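You operate a simulated robot arm through the tools that you are given. There is no shell and no other tool.

You are at the controls of a simulated robot arm. One attempt, no reset.

## Task
Tip the meter's sample back into the pink mug.
Fine: yellow cap loose, arm swung away; the cup ends empty on the blue bench.

Only the result counts: the job must be done as asked and must still hold three seconds after the hand-in. Knocking over, shifting, dropping, spilling or breaking anything else fails it. Lids that push on must go on centred and level and be pressed home; caps that screw on are set level and turned clockwise until they are tight.

## Robot
A 7-joint arm with a two-finger parallel gripper, fixed in place. Base frame: the origin is at the foot of the arm, x ahead of it, y to its left, z up; the work surface is at about z = 860. Lengths are in mm, angles in degrees, forces in N, time in s.
Its first joint turns from -149.0 to 149.0 degrees. Payload 3.43 kg.
The TCP is the grasp point between the finger pads, 30 mm short of the fingertips. In the tool frame z runs along the fingers and y along their closing line. The gripper opens to 94 mm. The fingers are 28 mm wide and 10 mm thick; the gripper's body (50 by 96 mm) begins 55 mm behind the TCP.
Orientation is that of the tool frame in the base frame, as [roll, pitch, yaw] about the fixed x, y, z axes, in that order (R = Rz(yaw) Ry(pitch) Rx(roll)). With the fingers straight down and closing along the base's y, the tool's x points along the base's -x, its y along +y and its z along -z.

## Interface
- The arm moves only by the tool arm_command. Its argument "rows" is a list that holds one entry, the list of rows, each a list of 6 numbers: the shift along the tool's x, y, z in units of 400 mm (1.0 is 400 mm), then the turn, a rotation vector about the tool's x, y, z in units of 45 degrees (1.0 is 45 degrees). In form: [[[tx, ty, tz, wx, wy, wz], ...]]. A call has 1 to 20 rows; each row is the pose to reach, as a shift and turn from the pose commanded when the call began, along the tool's axes at that moment. "gripper" is the gripper command, from -1 (shut) to 1 (fully open), values between in proportion, set as the call begins (left out, the last holds). A call with a number of a shift or a turn outside -1 to 1 is refused whole. Each row takes 0.2 s and may step no farther than 50 mm and 8.6 degrees from the row before; otherwise, or with a gripper value out of range, the whole call is refused. A pose out of reach is approached as far as the arm can. The call stops where the force on the tool passes 90 N (or 10 N more than at its start, if that is more) or the arm is blocked; 0.2 s more then pass. Each finger travels about 45 mm/s and halts on what it meets, pressing with about 41 N; the grip force reading is that of the motor and also rises with nothing between the fingers. The clock runs only during rows and for 0.2 s after the last one: add rows that repeat a pose to give the fingers time. It gives the time, the measured TCP pose, the force on the tool (base axes), the opening and the grip force at its end, in the units of the frame above (readings bear some noise), with the torque about the TCP (base axes, N m) and any sound that the robot's microphone picked up.
- Cameras (640 x 400 px; columns grow to the right, rows downward): "scene" is fixed at [221.8, 501.9, 1526.2]; the picture's right is [0.95, -0.30, 0.00], its down [-0.22, -0.70, -0.68] and it looks along [0.20, 0.65, -0.73] (base axes); focal length 214 px, centre (320, 200). "wrist" rides on the gripper at [76, 14, -102] in the tool frame; the picture's right is [-0.18, 0.98, 0.00], its down [-0.75, -0.14, -0.64] and it looks along [-0.63, -0.12, 0.77] (tool axes); focal length 243 px, centre (320, 200).
- camera(camera): a new picture of that camera. It takes no simulated time.
- point_at(camera, pixels): for up to 12 pixels [column, row] of the newest picture of that camera ("zoom" is the newest enlarged one), the place [x, y, z] in the base frame of the surface seen there, good to about 3 mm. It takes no simulated time.
- zoom(camera, box): a new picture of the part [left, top, right, bottom] of that camera's present view, enlarged. It takes no simulated time.
- job_done(): hands the job in; it is judged then, once.

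Unless the task says otherwise, let go and move clear before handing in.

The tools are called after "Call:" as a command line: name --argument value ..., lists and objects as JSON in quotes. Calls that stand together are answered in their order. arm_command: Moves the arm, as the interface text tells. Its arguments: {"type":"object","properties":{"rows":{"type":"array","items":{"type":"array","items":{"type":"array","items":{"type":"number"}}}},"gripper":{"type":"number"}},"required":["rows"]} The other tools are called the same way: camera (camera) takes a picture; point_at (camera, pixels) gives the place of the surface under pixels of a picture; zoom (camera, box) takes an enlarged picture of a part of a camera's view; job_done () hands the job in.

At the start:

```text
t: 0.0
eef_pos: [509.7, 846.3, 1243.6]
tool_rot: [179.9, -0.1, 179.9]
ft_force: [0.6, -0.7, -0.4]
moment: [0.03, -0.02, 0.0]
width: 94.0
gripper_force: 0.2
```

scene: 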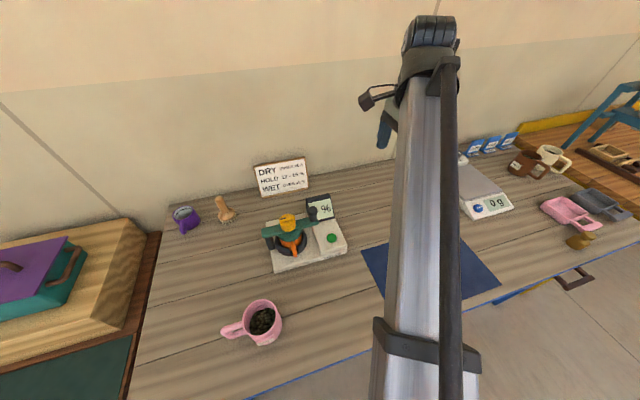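
wrist: 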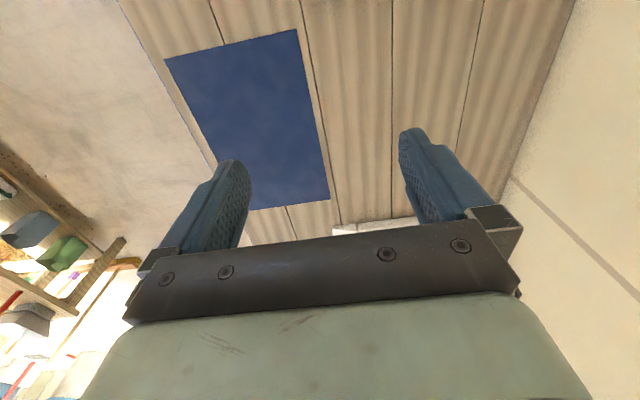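

The scene shows a moisture meter at about (300,240) with a yellow cap and orange/green clamp, a pink mug at (258,322) and a blue mat behind the arm. I'll zoom in on these.

Call:
zoom --camera "scene" --box '[240, 150, 370, 280]'

Call:
zoom --camera "scene" --box '[150, 150, 390, 370]'

Call:
zoom --camera "scene" --box '[440, 120, 640, 300]'

```text
3.08 times, centred on (305, 215) of scene
```

zoom: 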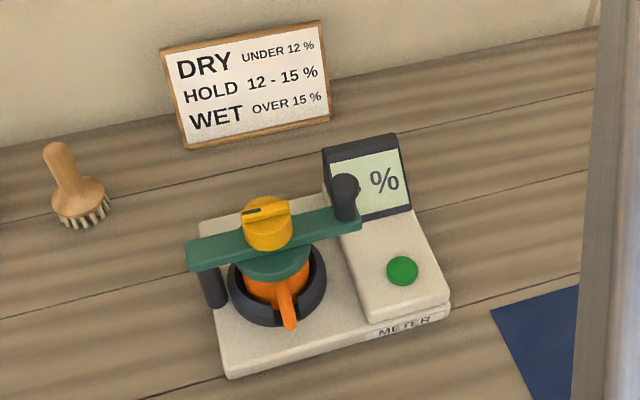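

```text
1.82 times, centred on (270, 260) of scene
```

zoom: 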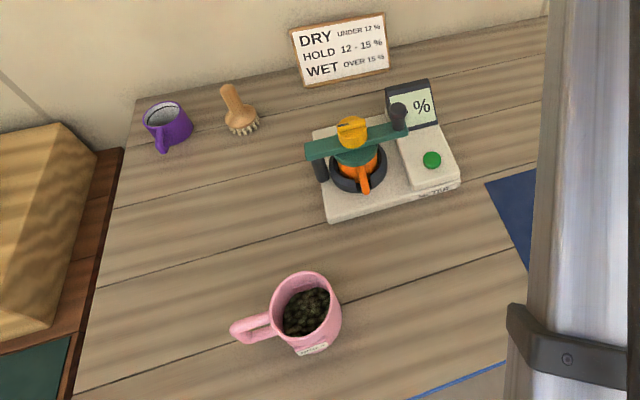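

```text
2.22 times, centred on (540, 210) of scene
```

zoom: 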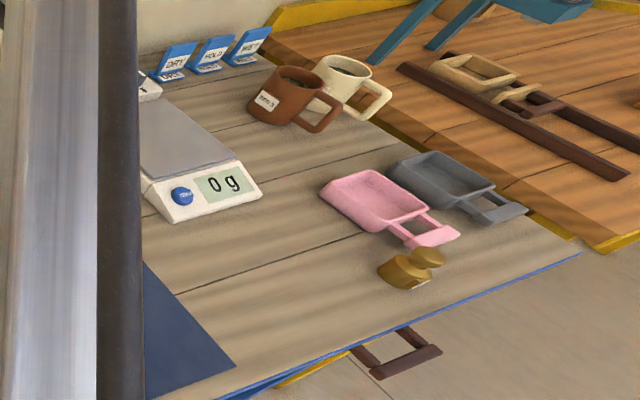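

The meter holds an orange cup in a black collar, under a green swing arm with a yellow cap screw. I'll measure the geometry.

Call:
zoom --camera "scene" --box '[255, 185, 355, 285]'

```text
4.00 times, centred on (305, 235) of scene
```

zoom: 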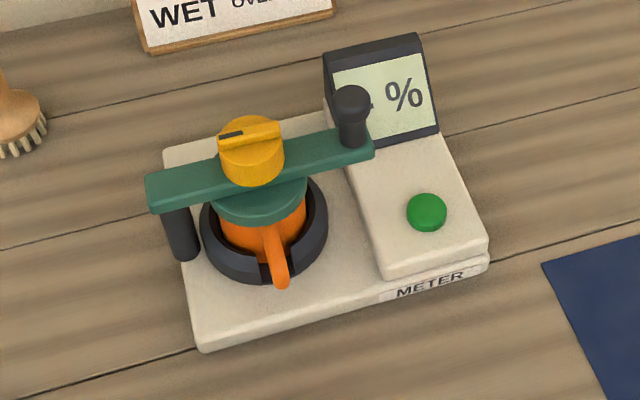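

The left black post at zoom (180,230) looks like the pivot and the black knob at (350,105) the handle. I'll take surface points.

Call:
point_at --camera "zoom" --pixels '[[250, 135], [225, 138], [275, 130], [250, 175], [352, 95], [352, 135], [160, 190], [180, 235], [365, 155], [272, 235], [282, 278], [225, 210]]'

Call:
point_at --camera "zoom" --pixels '[[215, 255], [320, 220], [245, 275], [290, 265], [205, 345], [485, 250], [165, 155], [430, 210], [330, 60], [420, 40], [300, 310], [262, 245]]'

Call:
point_at --camera "scene" --pixels '[[224, 331], [240, 325], [263, 301], [281, 315], [267, 340], [262, 322], [246, 312], [265, 345], [180, 215], [225, 210], [270, 370], [150, 395]]'

```text
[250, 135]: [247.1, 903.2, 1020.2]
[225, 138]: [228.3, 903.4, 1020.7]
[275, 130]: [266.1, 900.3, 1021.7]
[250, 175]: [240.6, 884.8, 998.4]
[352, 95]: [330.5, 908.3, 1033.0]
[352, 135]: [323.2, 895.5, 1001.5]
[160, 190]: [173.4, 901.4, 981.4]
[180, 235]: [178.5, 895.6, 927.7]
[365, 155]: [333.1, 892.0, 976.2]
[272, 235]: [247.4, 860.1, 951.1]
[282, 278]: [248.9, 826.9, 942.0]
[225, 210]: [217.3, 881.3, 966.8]
```

```text
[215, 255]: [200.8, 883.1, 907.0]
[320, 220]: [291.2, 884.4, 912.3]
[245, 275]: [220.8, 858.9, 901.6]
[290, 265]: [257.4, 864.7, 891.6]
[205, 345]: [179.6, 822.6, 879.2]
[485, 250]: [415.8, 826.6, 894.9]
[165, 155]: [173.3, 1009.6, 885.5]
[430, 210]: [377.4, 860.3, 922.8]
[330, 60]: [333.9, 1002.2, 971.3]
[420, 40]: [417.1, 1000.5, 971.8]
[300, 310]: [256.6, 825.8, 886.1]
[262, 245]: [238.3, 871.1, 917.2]
```

```text
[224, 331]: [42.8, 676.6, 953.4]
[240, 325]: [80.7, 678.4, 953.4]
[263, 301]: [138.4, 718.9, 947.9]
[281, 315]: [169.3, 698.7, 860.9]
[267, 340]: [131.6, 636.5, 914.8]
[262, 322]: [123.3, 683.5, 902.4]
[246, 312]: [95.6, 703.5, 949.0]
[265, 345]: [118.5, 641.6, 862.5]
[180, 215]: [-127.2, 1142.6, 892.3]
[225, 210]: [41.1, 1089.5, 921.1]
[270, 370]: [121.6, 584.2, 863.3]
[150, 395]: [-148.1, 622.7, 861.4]
```

The cap is centred near (247,897), top z≈1021; the black knob is near (328,903). I'll move above the cap to see it with the wrist camera.

Call:
arm_command --rows '[[[0.08, 0.017, 0.0, 0, 0, 0], [0.18, 0.037, 0.0, 0, 0, 0], [0.28, 0.057, 0.02, 0, 0, 0], [0.38, 0.077, 0.04, 0, 0, 0], [0.48, 0.097, 0.06, 0, 0, 0], [0.58, 0.117, 0.09, 0, 0, 0], [0.6575, 0.13, 0.11, 0, 0, 0], [0.6575, 0.13, 0.11, 0, 0, 0]]]' --gripper 1

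Call:
camera --camera "wrist"

Call:
camera --camera "scene"

```text
t: 1.8
eef_pos: [245.8, 900.5, 1198.6]
tool_rot: [-180.0, 0.0, 180.0]
ft_force: [-1.0, -0.7, 0.2]
moment: [-0.03, -0.02, 0.01]
width: 94.0
gripper_force: 0.1
```

```text
taken
```

wrist: 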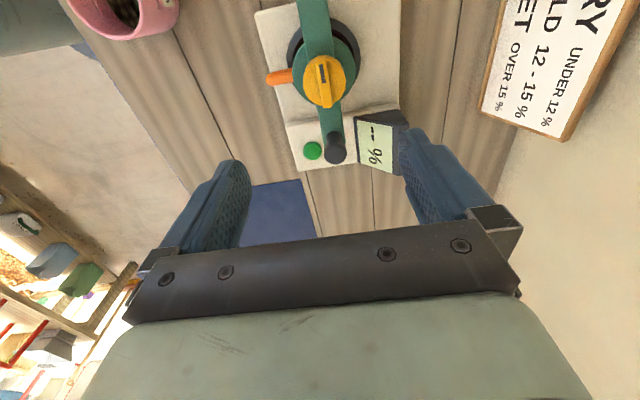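

```text
taken
```

scene: 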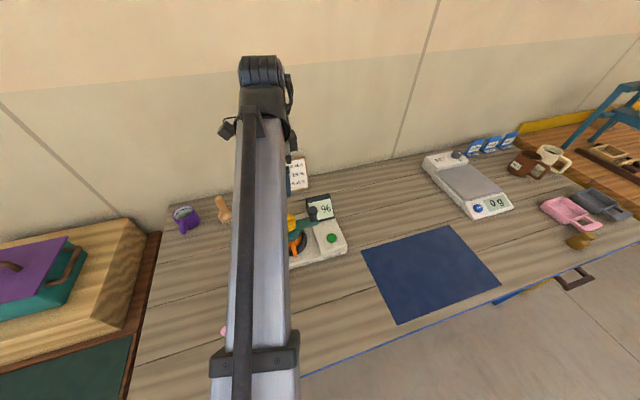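

Call:
zoom --camera "wrist" --box '[240, 0, 420, 180]'

Call:
camera --camera "wrist"

Call:
point_at --camera "wrist" --pixels '[[323, 82], [306, 82], [344, 82], [323, 60], [323, 106], [335, 145], [315, 10], [328, 10], [302, 10], [325, 125], [342, 120], [270, 77]]'

```text
2.22 times, centred on (330, 90) of wrist
```

zoom: 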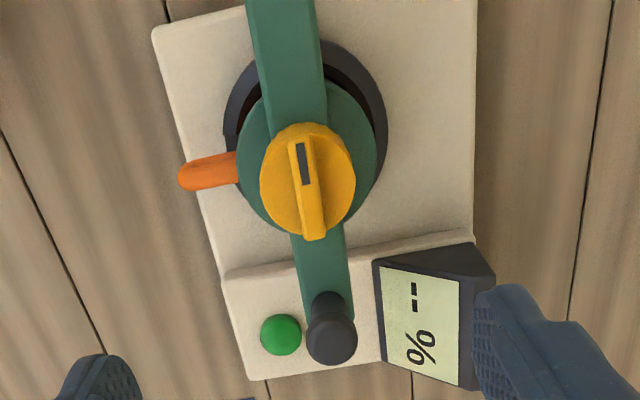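

```text
taken
```

wrist: 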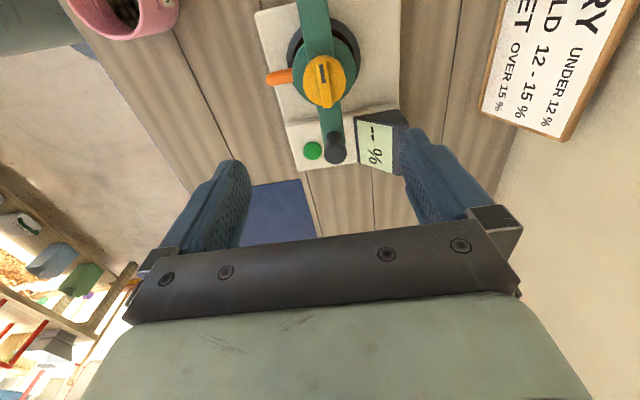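

```text
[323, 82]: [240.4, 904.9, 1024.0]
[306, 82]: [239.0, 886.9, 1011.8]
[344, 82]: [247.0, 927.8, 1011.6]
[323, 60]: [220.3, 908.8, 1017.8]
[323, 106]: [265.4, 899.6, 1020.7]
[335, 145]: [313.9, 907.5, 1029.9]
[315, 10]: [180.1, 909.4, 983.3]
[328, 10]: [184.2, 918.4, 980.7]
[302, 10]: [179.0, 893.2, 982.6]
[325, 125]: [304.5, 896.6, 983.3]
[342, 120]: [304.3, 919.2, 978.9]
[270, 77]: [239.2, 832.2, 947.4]
```

The wrist view shows the cap (323,82) centred near (244,906), z 983–1024, on a bar running along x, with the knob at the +x end. I'll turn the tool clockwise first in free air to gain range for the counter-clockwise loosening.

Call:
arm_command --rows '[[[0.005, 0.014, 0.04, 0, 0, 0.17], [0.005, 0.014, 0.08, 0, 0, 0.34], [0.005, 0.014, 0.12, 0, 0, 0.51], [0.005, 0.014, 0.16, 0, 0, 0.68], [0.005, 0.014, 0.2, 0, 0, 0.85], [0.005, 0.014, 0.2, 0, 0, 1.0], [0.005, 0.014, 0.2, 0, 0, 1.0]]]' --gripper 0.3

Call:
arm_command --rows '[[[0, 0, 0, 0, 0, 0.17], [0, 0, 0, 0, 0, 0.34], [0, 0, 0, 0, 0, 0.51], [0, 0, 0, 0, 0, 0.68], [0, 0, 0, 0, 0, 0.85], [0, 0, 0, 0, 0, 1.0], [0, 0, 0, 0, 0, 1.0]]]'

Call:
camera --camera "wrist"

Call:
camera --camera "scene"

```text
t: 3.4
eef_pos: [244.1, 903.4, 1118.6]
tool_rot: [179.9, -0.1, 134.8]
ft_force: [-0.3, 0.4, -0.3]
moment: [0.02, -0.02, 0.01]
width: 61.2
gripper_force: 0.1
```

```text
t: 5.0
eef_pos: [244.9, 905.4, 1118.1]
tool_rot: [-179.9, -0.1, 89.8]
ft_force: [0.7, 0.5, 0.5]
moment: [0.04, 0.0, -0.01]
width: 61.1
gripper_force: 0.2
```

```text
taken
```

wrist: 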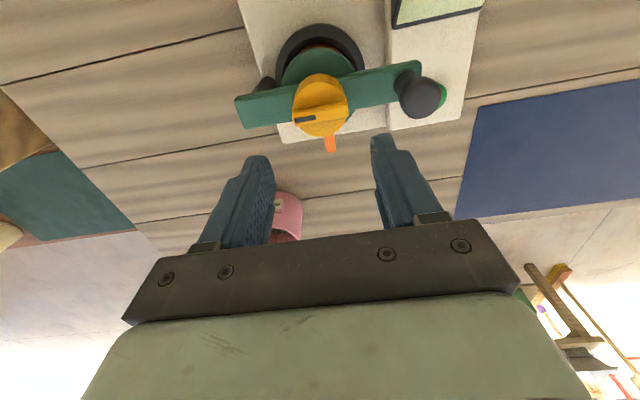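

```text
taken
```

scene: 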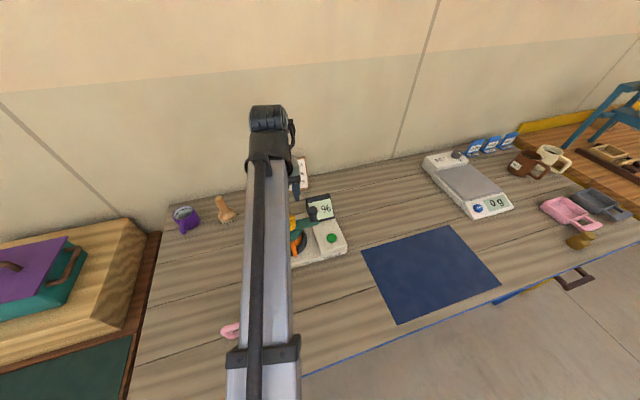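

The 90° clockwise turn reached yaw 89.8 without trouble. I'll re-measure the cap from this view, with the bar ends at (245,112) and (415,80).

Call:
point_at --camera "wrist" --pixels '[[320, 90], [296, 92], [347, 92], [319, 77], [322, 132], [340, 110], [302, 110], [245, 112], [395, 75], [400, 98], [265, 86], [320, 60]]'

Call:
zoom --camera "wrist" --box '[220, 10, 460, 160]'

```text
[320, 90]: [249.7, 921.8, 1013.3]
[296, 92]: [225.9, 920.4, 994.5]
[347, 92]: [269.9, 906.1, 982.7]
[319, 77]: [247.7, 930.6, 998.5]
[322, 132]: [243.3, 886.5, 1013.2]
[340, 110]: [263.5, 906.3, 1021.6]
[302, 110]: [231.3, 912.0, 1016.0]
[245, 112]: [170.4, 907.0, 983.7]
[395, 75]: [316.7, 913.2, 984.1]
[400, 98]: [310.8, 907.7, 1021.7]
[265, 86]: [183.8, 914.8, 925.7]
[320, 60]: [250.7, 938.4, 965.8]
```

```text
2.67 times, centred on (340, 85) of wrist
```

zoom: 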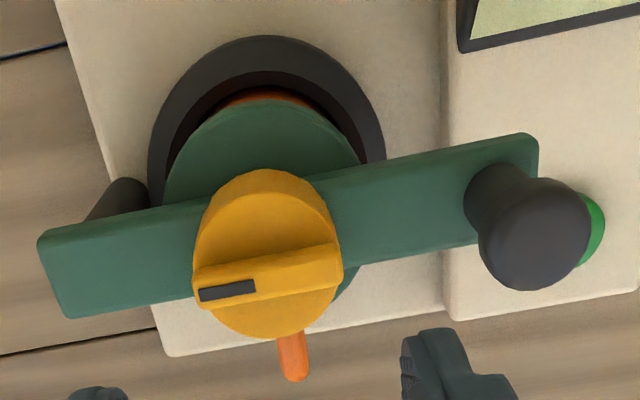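

The cap's centre comes out at about (246,907). I'll descend with the fingers straddling it along x, tips about 5 mm above the bar.

Call:
arm_command --rows '[[[0.002, 0.002, 0.08, 0, 0, 0], [0.004, 0.003, 0.15, 0, 0, 0], [0.004, 0.003, 0.2, 0, 0, 0], [0.004, 0.003, 0.23, 0, 0, 0], [0.004, 0.003, 0.2475, 0, 0, 0], [0.004, 0.003, 0.2475, 0, 0, 0]]]'

Call:
camera --camera "wrist"

```text
t: 6.4
eef_pos: [246.3, 905.5, 1020.5]
tool_rot: [-180.0, 0.0, 90.0]
ft_force: [0.0, 0.4, -0.3]
moment: [0.01, 0.0, -0.03]
width: 61.1
gripper_force: 0.0
```

```text
taken
```

wrist: 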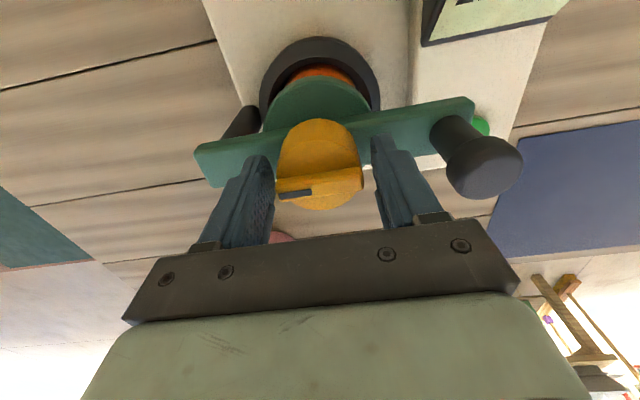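

The cap at (320,165) sits between the fingers at (250,195) and (395,180). I'll close on it.

Call:
arm_command --rows '[[[0, 0, 0, 0, 0, 0], [0, 0, 0, 0, 0, 0], [0, 0, 0, 0, 0, 0], [0, 0, 0, 0, 0, 0], [0, 0, 0, 0, 0, 0]]]' --gripper -1

Call:
camera --camera "wrist"

```text
t: 7.6
eef_pos: [245.1, 906.2, 1019.1]
tool_rot: [-179.9, 0.0, 90.0]
ft_force: [-6.9, 0.4, -3.6]
moment: [0.16, 0.06, 0.02]
width: 48.2
gripper_force: 45.4
```

```text
taken
```

wrist: 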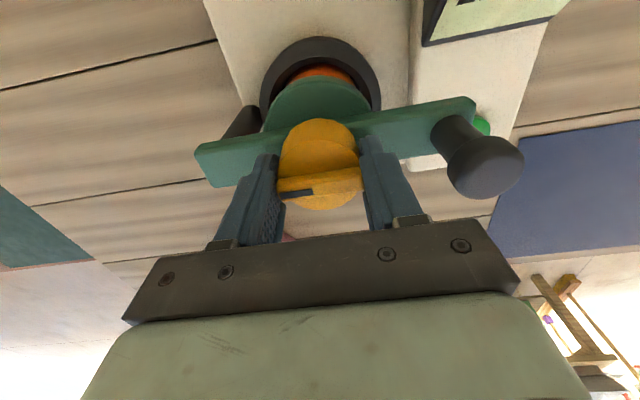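

The cap is gripped at 48 mm with only a small side force. I'll turn it counter-clockwise by 45° and watch the torque.

Call:
arm_command --rows '[[[0, 0, 0, 0, 0, -0.1], [0, 0, 0, 0, 0, -0.2], [0, 0, 0, 0, 0, -0.3], [0, 0, 0, 0, 0, -0.4], [0, 0, 0, 0, 0, -0.5]]]'

Call:
camera --camera "wrist"

```text
t: 8.8
eef_pos: [245.0, 905.2, 1019.7]
tool_rot: [180.0, 0.1, 112.7]
ft_force: [-16.6, 2.7, -3.4]
moment: [-0.48, -0.38, -0.01]
width: 47.8
gripper_force: 45.3
```

```text
taken
```

wrist: 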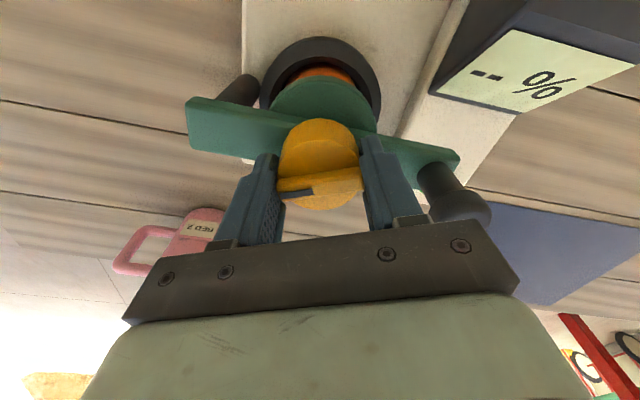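

The cap turns with the fingers (dark mark stays at (300,190)) and there's hardly any torque. I'll keep turning.

Call:
arm_command --rows '[[[0, 0, 0, 0, 0, -0.15], [0, 0, 0, 0, 0, -0.3], [0, 0, 0, 0, 0, -0.45], [0, 0, 0, 0, 0, -0.6], [0, 0, 0, 0, 0, -0.75], [0, 0, 0, 0, 0, -0.9], [0, 0, 0, 0, 0, -1.0]]]'

Call:
camera --camera "wrist"

```text
t: 10.4
eef_pos: [243.7, 906.1, 1021.3]
tool_rot: [-179.9, 0.0, 157.7]
ft_force: [-26.3, -1.1, -3.7]
moment: [-0.48, -0.69, 0.0]
width: 47.9
gripper_force: 45.2
```

```text
taken
```

wrist: 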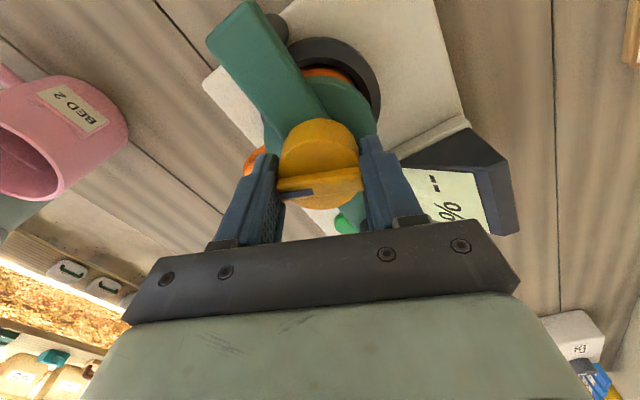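

About 67° done. A side force of -26 N in x suggests a small off-centre grip, so I'll ease the TCP about 2 mm to -x while turning on.

Call:
arm_command --rows '[[[0.004, -0.002, 0, 0, 0, -0.1], [0.005, -0.002, 0, 0, 0, -0.25], [0.005, -0.002, 0, 0, 0, -0.4], [0.005, -0.002, 0, 0, 0, -0.55], [0.005, -0.002, 0, 0, 0, -0.7], [0.005, -0.002, 0, 0, 0, -0.85], [0.005, -0.002, 0, 0, 0, -1.0]]]'

Call:
camera --camera "wrist"

```text
t: 12.0
eef_pos: [243.6, 905.7, 1020.7]
tool_rot: [-180.0, 0.2, -157.3]
ft_force: [3.8, 7.8, 0.0]
moment: [0.1, -0.24, -0.6]
width: 48.3
gripper_force: 44.4
```

```text
taken
```

wrist: 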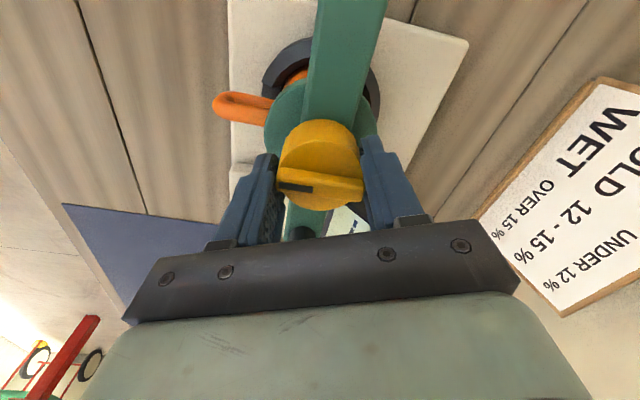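

The torque jumped to -0.6 N·m and the mark shifted slightly in the fingers ((300,190)→(295,188)), so the cap is probably at its loose stop after about 110°. I'll release, rise and look.

Call:
arm_command --rows '[[[0, 0, 0, 0, 0, 0], [0, 0, 0, 0, 0, 0], [0, 0, 0, 0, 0, 0], [0, 0, -0.05, 0, 0, 0], [0, 0, -0.15, 0, 0, 0], [0, 0, -0.25, 0, 0, 0], [0, 0, -0.35, 0, 0, 0], [0, 0, -0.35, 0, 0, 0]]]' --gripper 0.3

Call:
zoom --camera "wrist" --box '[200, 0, 440, 180]'

Call:
camera --camera "wrist"

```text
t: 13.8
eef_pos: [241.6, 904.6, 1159.8]
tool_rot: [179.9, 0.0, -157.5]
ft_force: [0.7, 0.7, -0.2]
moment: [0.04, 0.0, 0.0]
width: 61.2
gripper_force: 0.1
```

```text
2.22 times, centred on (320, 90) of wrist
```

zoom: 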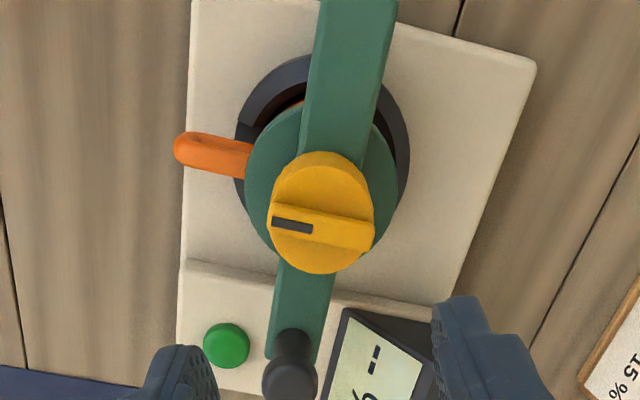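

```text
taken
```

wrist: 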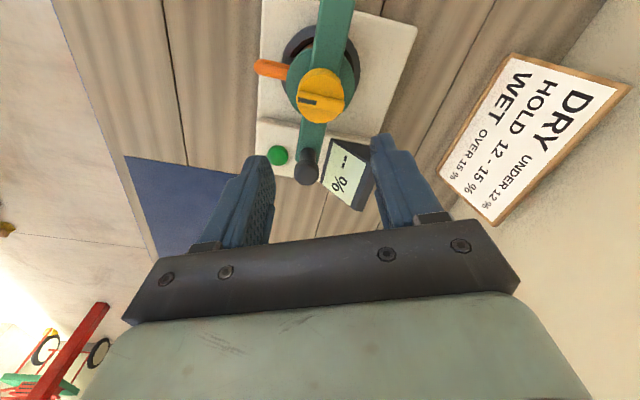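

The ridge is now about crosswise to the bar, mark toward the cup handle (zoom (290,225)). I'll measure its angle and the arm.

Call:
point_at --camera "wrist" --pixels '[[302, 99], [340, 107], [320, 103], [320, 75], [322, 118], [335, 10], [308, 150], [307, 162], [265, 69], [340, 75], [300, 120], [318, 140]]'

Call:
camera --camera "scene"

```text
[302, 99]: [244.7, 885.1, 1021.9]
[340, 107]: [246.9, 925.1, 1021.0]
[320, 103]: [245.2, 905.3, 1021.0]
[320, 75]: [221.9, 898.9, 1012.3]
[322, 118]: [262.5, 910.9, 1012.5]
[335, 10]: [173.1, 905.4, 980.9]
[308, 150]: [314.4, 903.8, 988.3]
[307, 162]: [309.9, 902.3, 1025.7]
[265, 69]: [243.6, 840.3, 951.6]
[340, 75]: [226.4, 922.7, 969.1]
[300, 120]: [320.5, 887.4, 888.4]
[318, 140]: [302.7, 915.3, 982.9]
```

```text
taken
```

scene: 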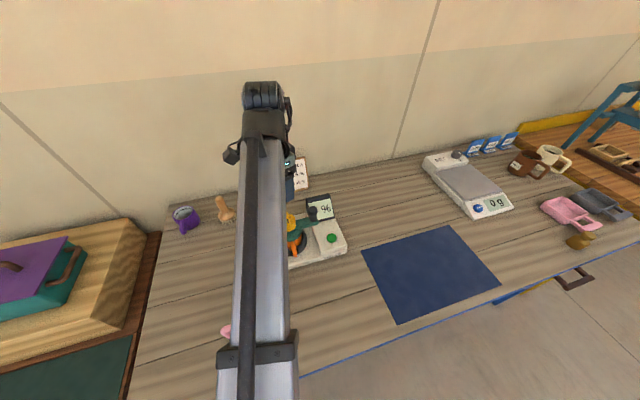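

The mark went from about 168° to 267°, so the cap turned ~98° counter-clockwise to its stop and should be loose. Next I'll hover over the knob (near (320,904)) to locate it for swinging the arm.

Call:
arm_command --rows '[[[-0.06, -0.025, 0.0, 0, 0, 0.12], [-0.12, -0.05, 0.03, 0, 0, 0.25], [-0.18, -0.0765, 0.06, 0, 0, 0.38], [-0.183, -0.0765, 0.1, 0, 0, 0.5], [-0.183, -0.0765, 0.1, 0, 0, 0.5]]]'

Call:
camera --camera "wrist"

Call:
zoom --camera "wrist" --box '[220, 0, 420, 150]'

```text
t: 15.0
eef_pos: [321.9, 905.5, 1120.0]
tool_rot: [-180.0, 0.0, 179.9]
ft_force: [-0.8, 0.1, 1.1]
moment: [-0.03, 0.02, -0.04]
width: 61.0
gripper_force: 0.0
```

```text
taken
```

wrist: 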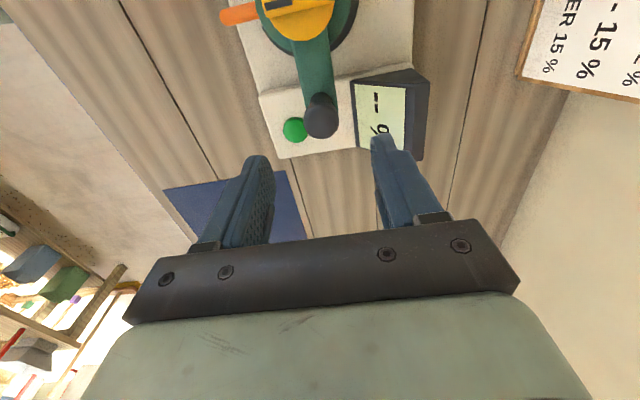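

```text
2.67 times, centred on (320, 75) of wrist
```

zoom: 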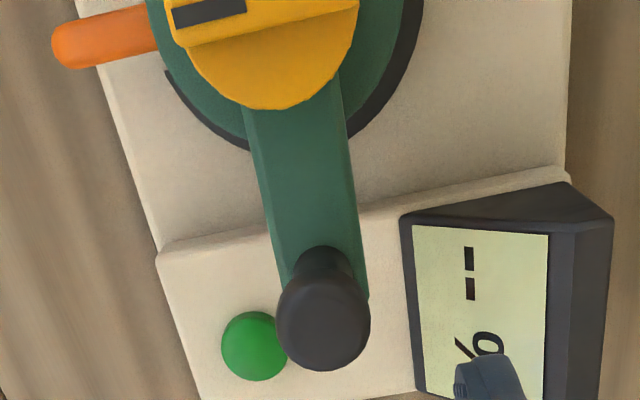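

Call:
point_at --camera "wrist" --pixels '[[321, 118], [307, 120], [337, 118], [321, 98], [320, 136], [320, 88], [312, 70], [360, 85], [410, 75], [420, 100], [420, 160], [540, 40]]'

```text
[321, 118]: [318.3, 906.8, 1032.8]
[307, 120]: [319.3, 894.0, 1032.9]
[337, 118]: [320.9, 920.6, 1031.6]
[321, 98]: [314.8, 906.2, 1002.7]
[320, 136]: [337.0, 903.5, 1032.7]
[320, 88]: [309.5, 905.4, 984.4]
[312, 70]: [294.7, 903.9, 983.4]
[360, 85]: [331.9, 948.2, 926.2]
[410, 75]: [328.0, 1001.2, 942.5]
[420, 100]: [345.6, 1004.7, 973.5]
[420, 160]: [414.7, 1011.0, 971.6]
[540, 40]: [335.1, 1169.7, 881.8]
```

The knob's top is centred near (322,907), radius ~15, z 983–1033. I'll descend around it and close.

Call:
arm_command --rows '[[[0, 0.002, 0.1, 0, 0, 0], [0, 0.004, 0.18, 0, 0, 0], [0, 0.004, 0.23, 0, 0, 0], [0, 0.004, 0.25, 0, 0, 0], [0, 0.004, 0.25, 0, 0, 0]]]'

Call:
arm_command --rows '[[[0, 0, 0, 0, 0, 0], [0, 0, 0, 0, 0, 0], [0, 0, 0, 0, 0, 0], [0, 0, 0, 0, 0, 0], [0, 0, 0, 0, 0, 0]]]' --gripper -1

Call:
camera --camera "wrist"

```text
t: 16.2
eef_pos: [322.0, 907.4, 1019.9]
tool_rot: [180.0, -0.1, 180.0]
ft_force: [0.3, -0.8, 0.3]
moment: [-0.04, 0.03, 0.04]
width: 60.8
gripper_force: 0.1
```

```text
t: 17.4
eef_pos: [322.2, 907.4, 1019.9]
tool_rot: [180.0, 0.0, -180.0]
ft_force: [1.0, 0.3, 0.3]
moment: [-0.02, 0.01, 0.03]
width: 29.0
gripper_force: 44.6
```

```text
taken
```

wrist: 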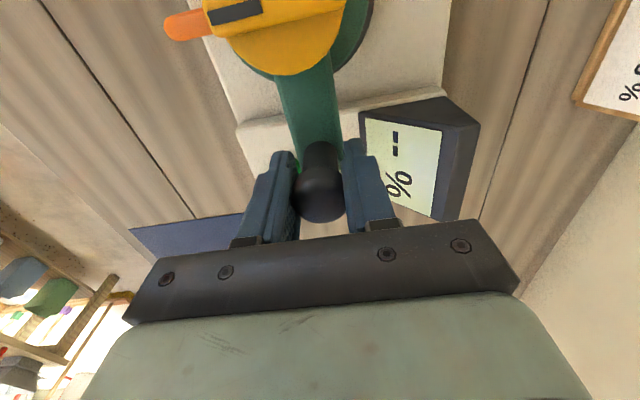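

The knob is held at 29 mm. I'll try a small clockwise swing (toward the robot) about the post near (181,906), radius 141.

Call:
arm_command --rows '[[[0.0002, -0.0123, 0, 0, 0, 0.0444], [0.0009, -0.0246, 0, 0, 0, 0.0889], [0.0019, -0.0369, 0, 0, 0, 0.1333], [0.0034, -0.0491, 0, 0, 0, 0.1778]]]'

Call:
camera --camera "wrist"

```text
t: 18.4
eef_pos: [323.1, 905.1, 1019.6]
tool_rot: [178.0, 0.1, 172.7]
ft_force: [2.4, 28.9, -17.5]
moment: [0.1, 0.02, 0.19]
width: 29.6
gripper_force: 45.5
stopped in row 4: the force on the tool passed its limit at 92 N (the readings are from after the stop); the commanded pose is now the measured one
```

```text
taken
```

wrist: 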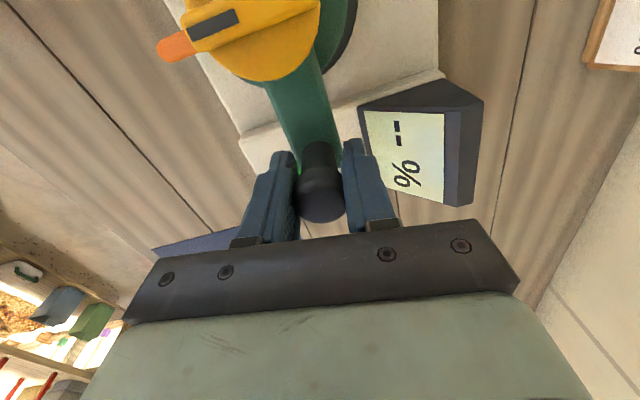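

It's blocked toward -y (92 N). I'll ease back and test the other way, +y, in small steps.

Call:
arm_command --rows '[[[0.0013, 0.0055, 0, -0.044, 0, -0.16], [0.0025, 0.012, 0, -0.044, 0, -0.2], [0.005, 0.022, 0, -0.044, 0, -0.25], [0.009, 0.036, 0, -0.044, 0, -0.3], [0.013, 0.0525, 0, -0.044, 0, -0.34]]]'

Call:
camera --camera "wrist"

```text
t: 19.6
eef_pos: [322.9, 920.3, 1021.1]
tool_rot: [176.5, 0.9, -172.1]
ft_force: [16.5, -0.8, -27.7]
moment: [-0.08, 0.2, 0.31]
width: 29.1
gripper_force: 45.1
```

```text
taken
```

wrist: 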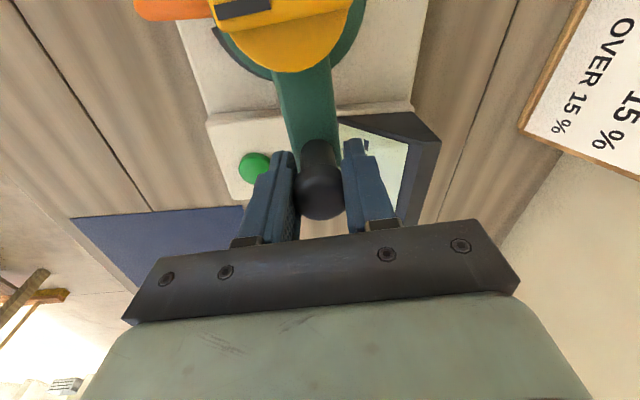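

The knob moved +y to 920, so the arm swings that way, but my tilt correction went the wrong way (roll 176.5). I'll level the tool in place.

Call:
arm_command --rows '[[[0, 0, 0, 0.04, 0, 0], [0, 0, 0, 0.08, 0, 0], [0, 0, 0, 0.08, 0, 0]]]'

```text
t: 20.4
eef_pos: [320.8, 921.6, 1022.0]
tool_rot: [-180.0, 0.8, -172.2]
ft_force: [20.6, 4.9, -17.0]
moment: [0.15, -0.08, -0.26]
width: 29.3
gripper_force: 44.8
```

The measured TCP (320.8, 921.6) is at 976 mm radius: I'm at the tool-down reach limit, not blocked. I'll release the knob, rise, and instead push the bar with closed fingers and the tool tilted outward for more reach.

Call:
arm_command --rows '[[[0, 0, 0, 0, 0, 0], [0, 0, 0, 0, 0, 0], [0, 0, 0, 0, 0, 0], [0, 0, -0.05, 0, 0, 0], [0, 0, -0.12, 0, 0, 0], [0, 0, -0.22, 0, 0, 0], [0, -0.05, -0.28, 0, 0, 0], [0, -0.12, -0.28, 0, 0, 0], [0, -0.2, -0.28, 0, 0, 0], [0, -0.2, -0.28, 0, 0, 0]]]' --gripper 0.3

Call:
camera --camera "wrist"

Call:
camera --camera "scene"

```text
t: 22.6
eef_pos: [328.9, 843.0, 1133.8]
tool_rot: [180.0, 0.8, -172.2]
ft_force: [-0.1, -0.2, 0.1]
moment: [0.0, 0.0, 0.01]
width: 61.1
gripper_force: 0.0
```

```text
taken
```

wrist: 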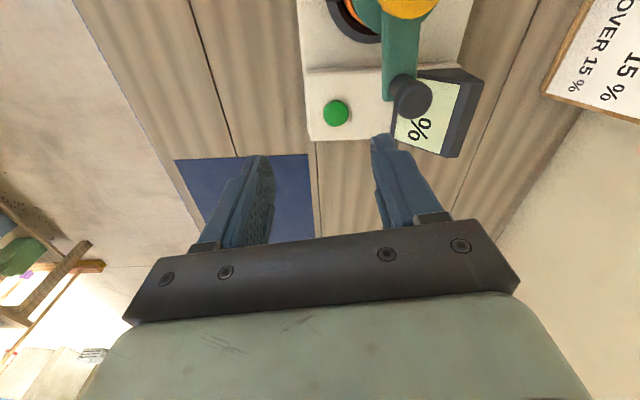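

```text
taken
```

scene: 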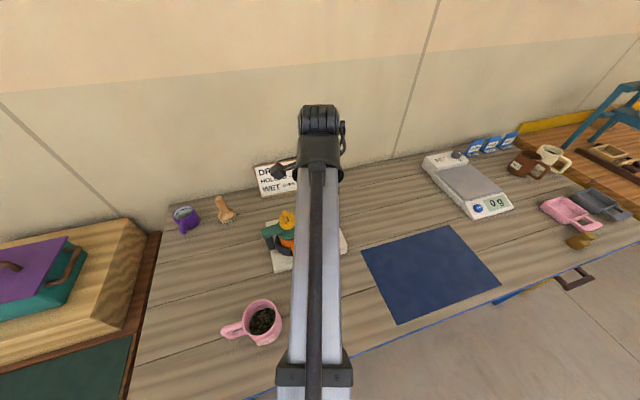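

The arm now visibly points a few degrees toward +y (knob at wrist (410,98)). I'll measure it and zoom on the clamp.

Call:
point_at --camera "wrist" --pixels '[[411, 90], [394, 92], [430, 92], [405, 50], [386, 60], [420, 45], [410, 110], [385, 100], [400, 10], [365, 15], [350, 20], [470, 85]]'

Call:
zoom --camera "scene" --box '[245, 195, 315, 275]'

```text
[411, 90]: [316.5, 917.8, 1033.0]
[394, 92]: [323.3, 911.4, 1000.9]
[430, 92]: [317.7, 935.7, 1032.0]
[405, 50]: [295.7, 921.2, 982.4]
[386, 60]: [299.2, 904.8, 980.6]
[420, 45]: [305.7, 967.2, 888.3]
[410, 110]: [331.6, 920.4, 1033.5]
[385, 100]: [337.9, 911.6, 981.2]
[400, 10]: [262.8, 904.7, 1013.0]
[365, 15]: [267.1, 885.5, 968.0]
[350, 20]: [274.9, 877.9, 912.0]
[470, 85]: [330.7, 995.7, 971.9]
```

```text
5.00 times, centred on (280, 235) of scene
```

zoom: 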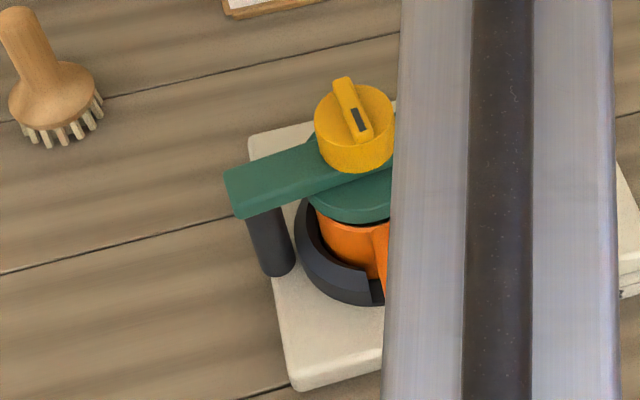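

The arm is at about 6° (knob centre ≈ (320,921)). I'll close the fingers, square up and tilt the tool 25° outward, staying behind the bar.

Call:
arm_command --rows '[[[0.05, -0.01, 0.03, 0, 0.01, 0.09], [0.096, -0.02, 0.06, 0, 0.018, 0.173], [0.096, -0.02, 0.06, 0, 0.018, 0.173], [0.096, -0.02, 0.06, 0, 0.018, 0.173]]]' --gripper -1

Call:
arm_command --rows '[[[0, 0, 0, -0.14, 0, 0], [0, 0, 0, -0.28, 0, 0], [0, 0, 0, -0.42, 0, 0], [0, 0, 0, -0.556, 0, 0], [0, 0, 0, -0.556, 0, 0]]]'

Call:
camera --camera "wrist"

```text
t: 23.6
eef_pos: [291.0, 827.2, 1111.5]
tool_rot: [179.9, 0.0, -180.0]
ft_force: [0.5, -0.5, 0.0]
moment: [0.02, 0.03, 0.0]
width: 0.0
gripper_force: 23.2
```

```text
t: 24.8
eef_pos: [293.6, 828.4, 1111.2]
tool_rot: [154.8, 0.0, -180.0]
ft_force: [-0.5, 0.4, 0.1]
moment: [-0.02, 0.01, 0.01]
width: 0.3
gripper_force: 33.3
```

```text
taken
```

wrist: 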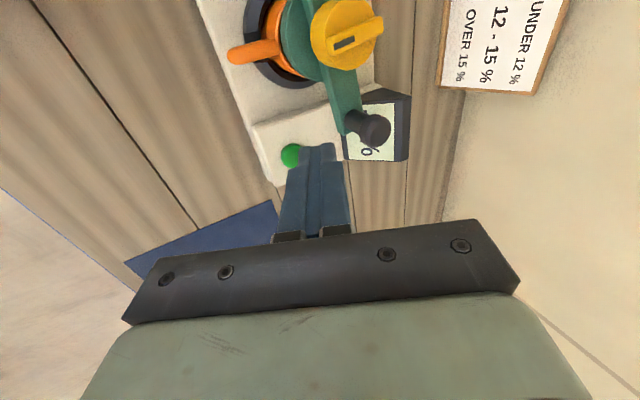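

Tool is tilted 25° with fingers closed, behind the bar. I'll lower to tip height z≈971 just short of the bar between cap and knob.

Call:
arm_command --rows '[[[0, -0.0475, 0.102, 0, 0, 0], [0.0025, -0.0838, 0.209, 0, 0, 0], [0.004, -0.0858, 0.2723, 0, 0, 0], [0.004, -0.0436, 0.292, 0, 0, 0], [0.004, -0.0436, 0.292, 0, 0, 0]]]'

Call:
camera --camera "wrist"

Call:
zoom --camera "wrist" --box '[240, 60, 440, 260]'

```text
t: 26.0
eef_pos: [291.8, 862.1, 996.3]
tool_rot: [154.8, -0.1, -180.0]
ft_force: [0.2, 0.0, 0.2]
moment: [-0.01, 0.0, -0.04]
width: 0.1
gripper_force: 33.5
```

```text
taken
```

wrist: 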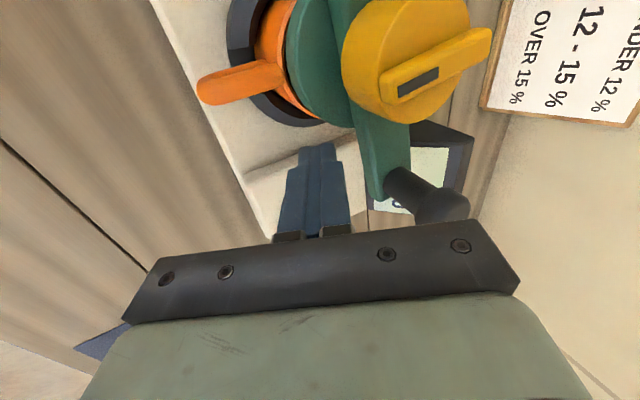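

```text
2.00 times, centred on (340, 160) of wrist
```

zoom: 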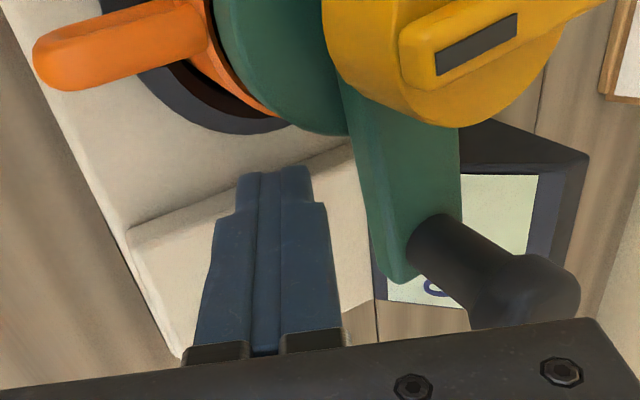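

The fingertips (318,150) are on the -y side of the bar with the cup handle clear. I'll push the bar along its arc to about 35°.

Call:
arm_command --rows '[[[-0.0005, 0.02, 0.007, 0, 0, 0], [-0.0005, 0.043, 0.016, 0, 0, 0], [-0.0018, 0.057, 0.0225, 0, 0, 0], [-0.003, 0.0707, 0.0289, 0, 0, 0], [-0.0027, 0.085, 0.0355, 0, 0, 0], [-0.0023, 0.0988, 0.042, 0, 0, 0], [0, 0.113, 0.0485, 0, 0, 0], [0.0023, 0.1273, 0.0553, 0, 0, 0], [0.007, 0.1435, 0.063, 0, 0, 0], [0.0118, 0.1597, 0.0704, 0, 0, 0], [0.0118, 0.1597, 0.0704, 0, 0, 0]]]'

Call:
camera --camera "wrist"

```text
t: 28.4
eef_pos: [285.8, 933.1, 997.6]
tool_rot: [154.9, 0.0, -179.8]
ft_force: [0.4, 0.6, 0.1]
moment: [-0.02, 0.02, 0.0]
width: 0.0
gripper_force: 32.5
```

```text
taken
```

wrist: 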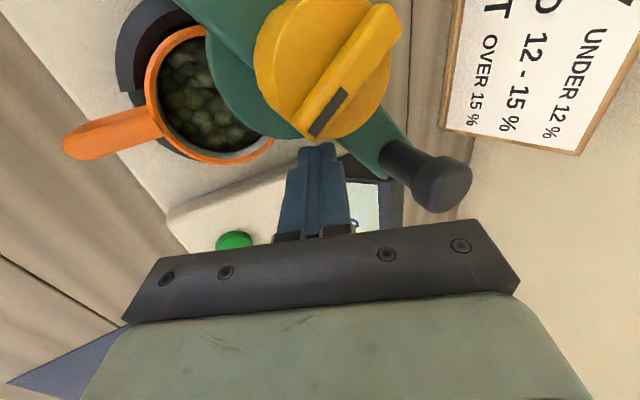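

The bar swung to ~35° freely and the open cup full of beans shows at (205,95). I'll go on pushing round to ~88°.

Call:
arm_command --rows '[[[0.0069, 0.0148, 0.0069, 0, 0, 0], [0.0138, 0.0295, 0.0138, 0, 0, 0], [0.023, 0.0435, 0.02, 0, 0, 0], [0.032, 0.0575, 0.0268, 0, 0, 0], [0.0435, 0.0705, 0.033, 0, 0, 0], [0.055, 0.0838, 0.0393, 0, 0, 0], [0.0685, 0.0955, 0.0447, 0, 0, 0], [0.082, 0.1075, 0.0503, 0, 0, 0], [0.0975, 0.1178, 0.055, 0, 0, 0], [0.113, 0.128, 0.0598, 0, 0, 0], [0.13, 0.136, 0.0635, 0, 0, 0], [0.1473, 0.144, 0.0673, 0, 0, 0], [0.167, 0.1505, 0.0703, 0, 0, 0], [0.1873, 0.157, 0.0733, 0, 0, 0], [0.1873, 0.157, 0.0733, 0, 0, 0]]]'

Call:
camera --camera "wrist"

Call:
camera --camera "scene"

```text
t: 31.6
eef_pos: [210.3, 1002.4, 998.8]
tool_rot: [154.9, 0.0, -179.9]
ft_force: [0.1, 0.6, -1.1]
moment: [0.02, -0.01, -0.03]
width: 0.0
gripper_force: 33.1
```

```text
taken
```

wrist: 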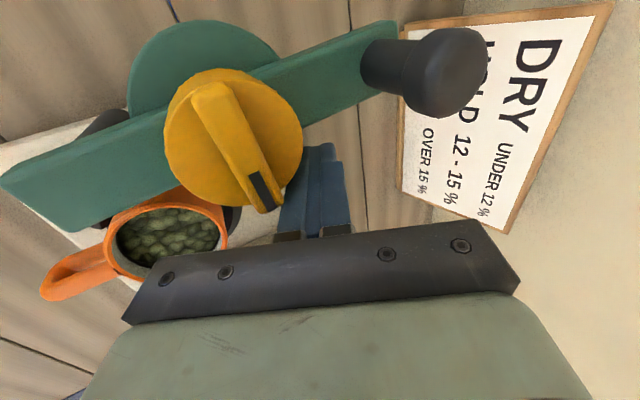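

```text
taken
```

scene: 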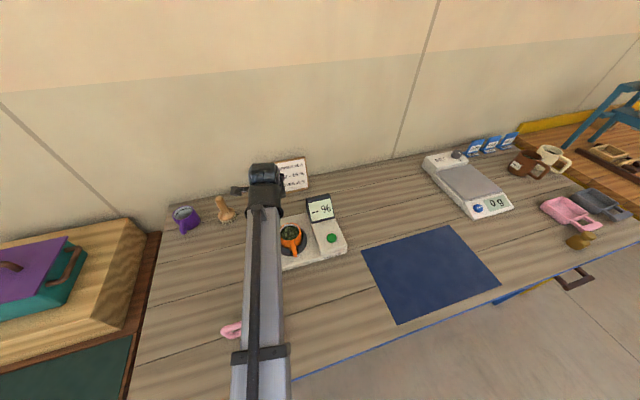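

The bar is at ~88° with the cap toward (181,972), and the cup is fully exposed. I'll back the fingers off to +x, then up and back.

Call:
arm_command --rows '[[[-0.075, 0, 0, 0, 0, 0], [-0.1, 0.0198, -0.1013, 0, 0, 0], [-0.1125, -0.0498, -0.1888, 0, 0, 0], [-0.1125, -0.114, -0.2878, 0, 0, 0], [-0.1125, -0.1888, -0.364, 0, 0, 0], [-0.1125, -0.1888, -0.364, 0, 0, 0]]]'

Call:
arm_command --rows '[[[0, 0, 0, 0.14, 0, 0], [0, 0, 0, 0.28, 0, 0], [0, 0, 0, 0.42, 0, 0], [0, 0, 0, 0.556, 0, 0], [0, 0, 0, 0.556, 0, 0]]]'

Call:
camera --camera "wrist"

Call:
camera --camera "scene"

```text
t: 33.0
eef_pos: [256.8, 871.4, 1098.9]
tool_rot: [155.0, 0.0, -179.9]
ft_force: [0.6, -0.2, 0.3]
moment: [0.01, 0.01, 0.02]
width: 0.2
gripper_force: 33.3
```

```text
t: 34.2
eef_pos: [255.8, 871.2, 1099.0]
tool_rot: [-180.0, 0.1, -179.9]
ft_force: [-1.4, -0.1, 0.4]
moment: [0.03, 0.02, 0.03]
width: 0.1
gripper_force: 33.0
```

```text
taken
```

wrist: 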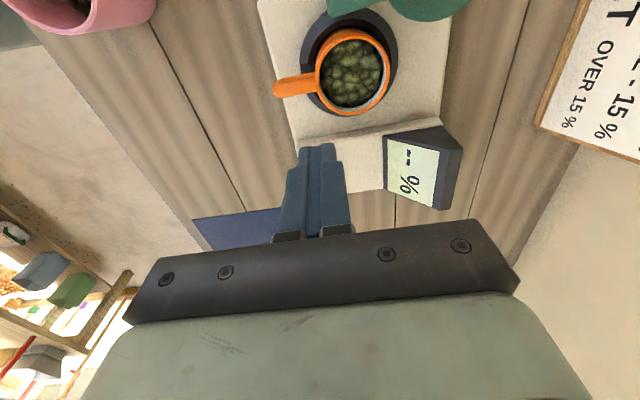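

```text
taken
```

scene: 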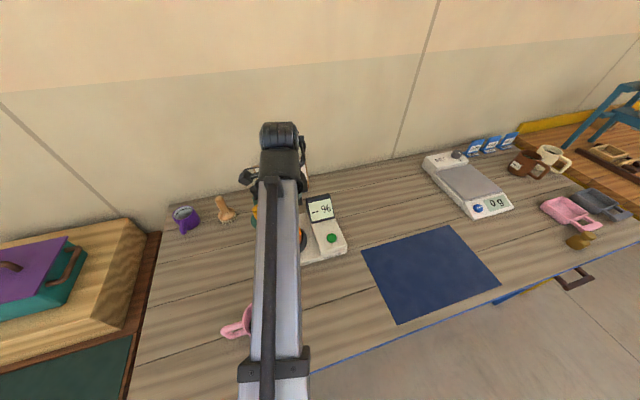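

The cup is open and clear at (350,75) with its handle at (293,85). I'll measure the cup, collar and handle.

Call:
zoom --camera "wrist" --box '[250, 0, 430, 150]'

Call:
point_at --camera "wrist" --pixels '[[320, 75], [388, 75], [352, 31], [350, 112], [276, 89], [295, 86], [310, 83], [350, 75], [312, 50], [392, 40], [295, 93], [305, 100]]'

```text
2.67 times, centred on (340, 75) of wrist
```

zoom: 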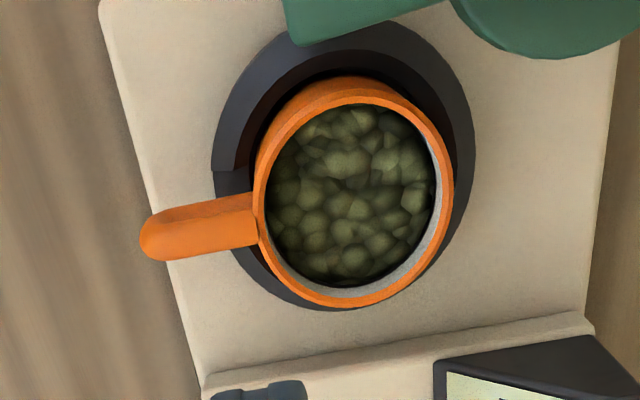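

```text
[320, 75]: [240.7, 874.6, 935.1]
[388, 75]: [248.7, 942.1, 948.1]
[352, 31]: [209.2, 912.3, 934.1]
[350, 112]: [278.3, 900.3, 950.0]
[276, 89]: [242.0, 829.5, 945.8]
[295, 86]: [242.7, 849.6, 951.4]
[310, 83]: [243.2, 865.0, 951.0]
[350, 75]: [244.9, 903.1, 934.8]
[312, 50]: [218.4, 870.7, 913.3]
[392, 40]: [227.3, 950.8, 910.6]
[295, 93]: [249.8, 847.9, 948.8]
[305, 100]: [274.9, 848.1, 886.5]
```

The cup is centred about (245,907), rim z≈950, beans at z≈935, with its handle out to y≈826. I plan to grip the handle from the front with the tool nearly horizontal so pouring becomes a wrist roll; first I'll back off, turn to yaw 90 and tilt.

Call:
arm_command --rows '[[[0.004, -0.047, 0, 0, 0, 0.143], [0.008, -0.094, 0, 0, 0, 0.286], [0.012, -0.14, 0, 0, 0, 0.429], [0.016, -0.187, 0, 0, 0, 0.571], [0.02, -0.234, 0, 0, 0, 0.714], [0.024, -0.28, 0, 0, 0, 0.857], [0.028, -0.3275, 0, 0, 0, 1.0], [0.028, -0.3275, 0, 0, 0, 1.0]]]' --gripper 0.0

Call:
arm_command --rows '[[[0, 0, 0, 0, 0, 0.17], [0, 0, 0, 0, 0, 0.34], [0, 0, 0, 0, 0, 0.51], [0, 0, 0, 0, 0, 0.68], [0, 0, 0, 0, 0, 0.85], [0, 0, 0, 0, 0, 1.0], [0, 0, 0, 0, 0, 1.0]]]'

Call:
arm_command --rows '[[[0, 0, 0, 0, 0.17, 0], [0, 0, 0, 0, 0.34, 0], [0, 0, 0, 0, 0.51, 0], [0, 0, 0, 0, 0.68, 0], [0, 0, 0, 0, 0.85, 0], [0, 0, 0, 0, 1.0, 0], [0, 0, 0, 0, 1.0, 0]]]'

Call:
camera --camera "wrist"

Call:
camera --camera "scene"

```text
t: 36.0
eef_pos: [245.6, 739.6, 1097.5]
tool_rot: [180.0, -0.2, 135.0]
ft_force: [-0.8, 0.0, 0.0]
moment: [-0.01, -0.03, -0.02]
width: 47.1
gripper_force: 0.0
```

```text
t: 37.6
eef_pos: [247.5, 739.6, 1097.7]
tool_rot: [-180.0, -0.1, 90.0]
ft_force: [-0.3, -0.4, 0.5]
moment: [0.0, -0.02, 0.0]
width: 47.0
gripper_force: 0.0
```

```text
t: 39.2
eef_pos: [245.7, 740.9, 1098.7]
tool_rot: [-180.0, -45.2, 90.1]
ft_force: [-0.1, 0.0, -0.6]
moment: [-0.04, 0.01, 0.03]
width: 46.8
gripper_force: 0.1
```

```text
taken
```

wrist: 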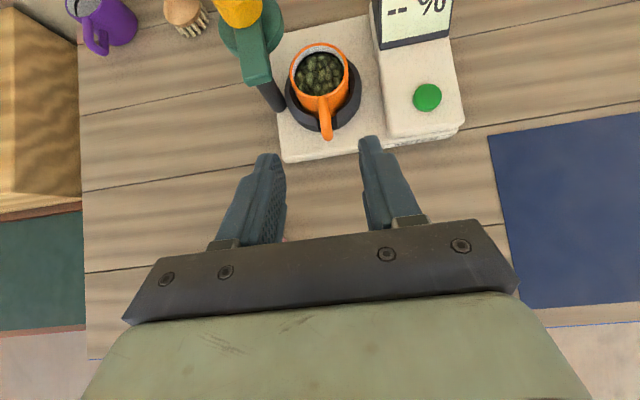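

```text
taken
```

scene: 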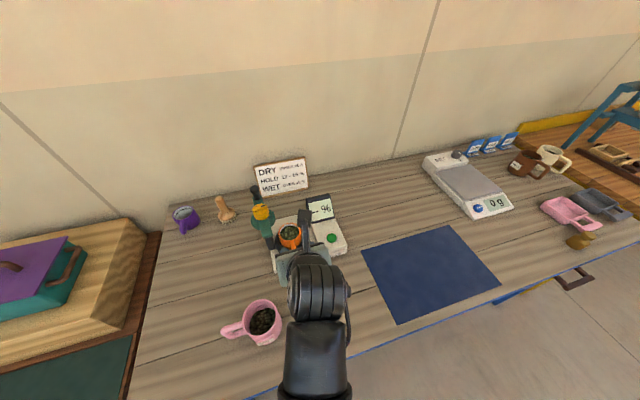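

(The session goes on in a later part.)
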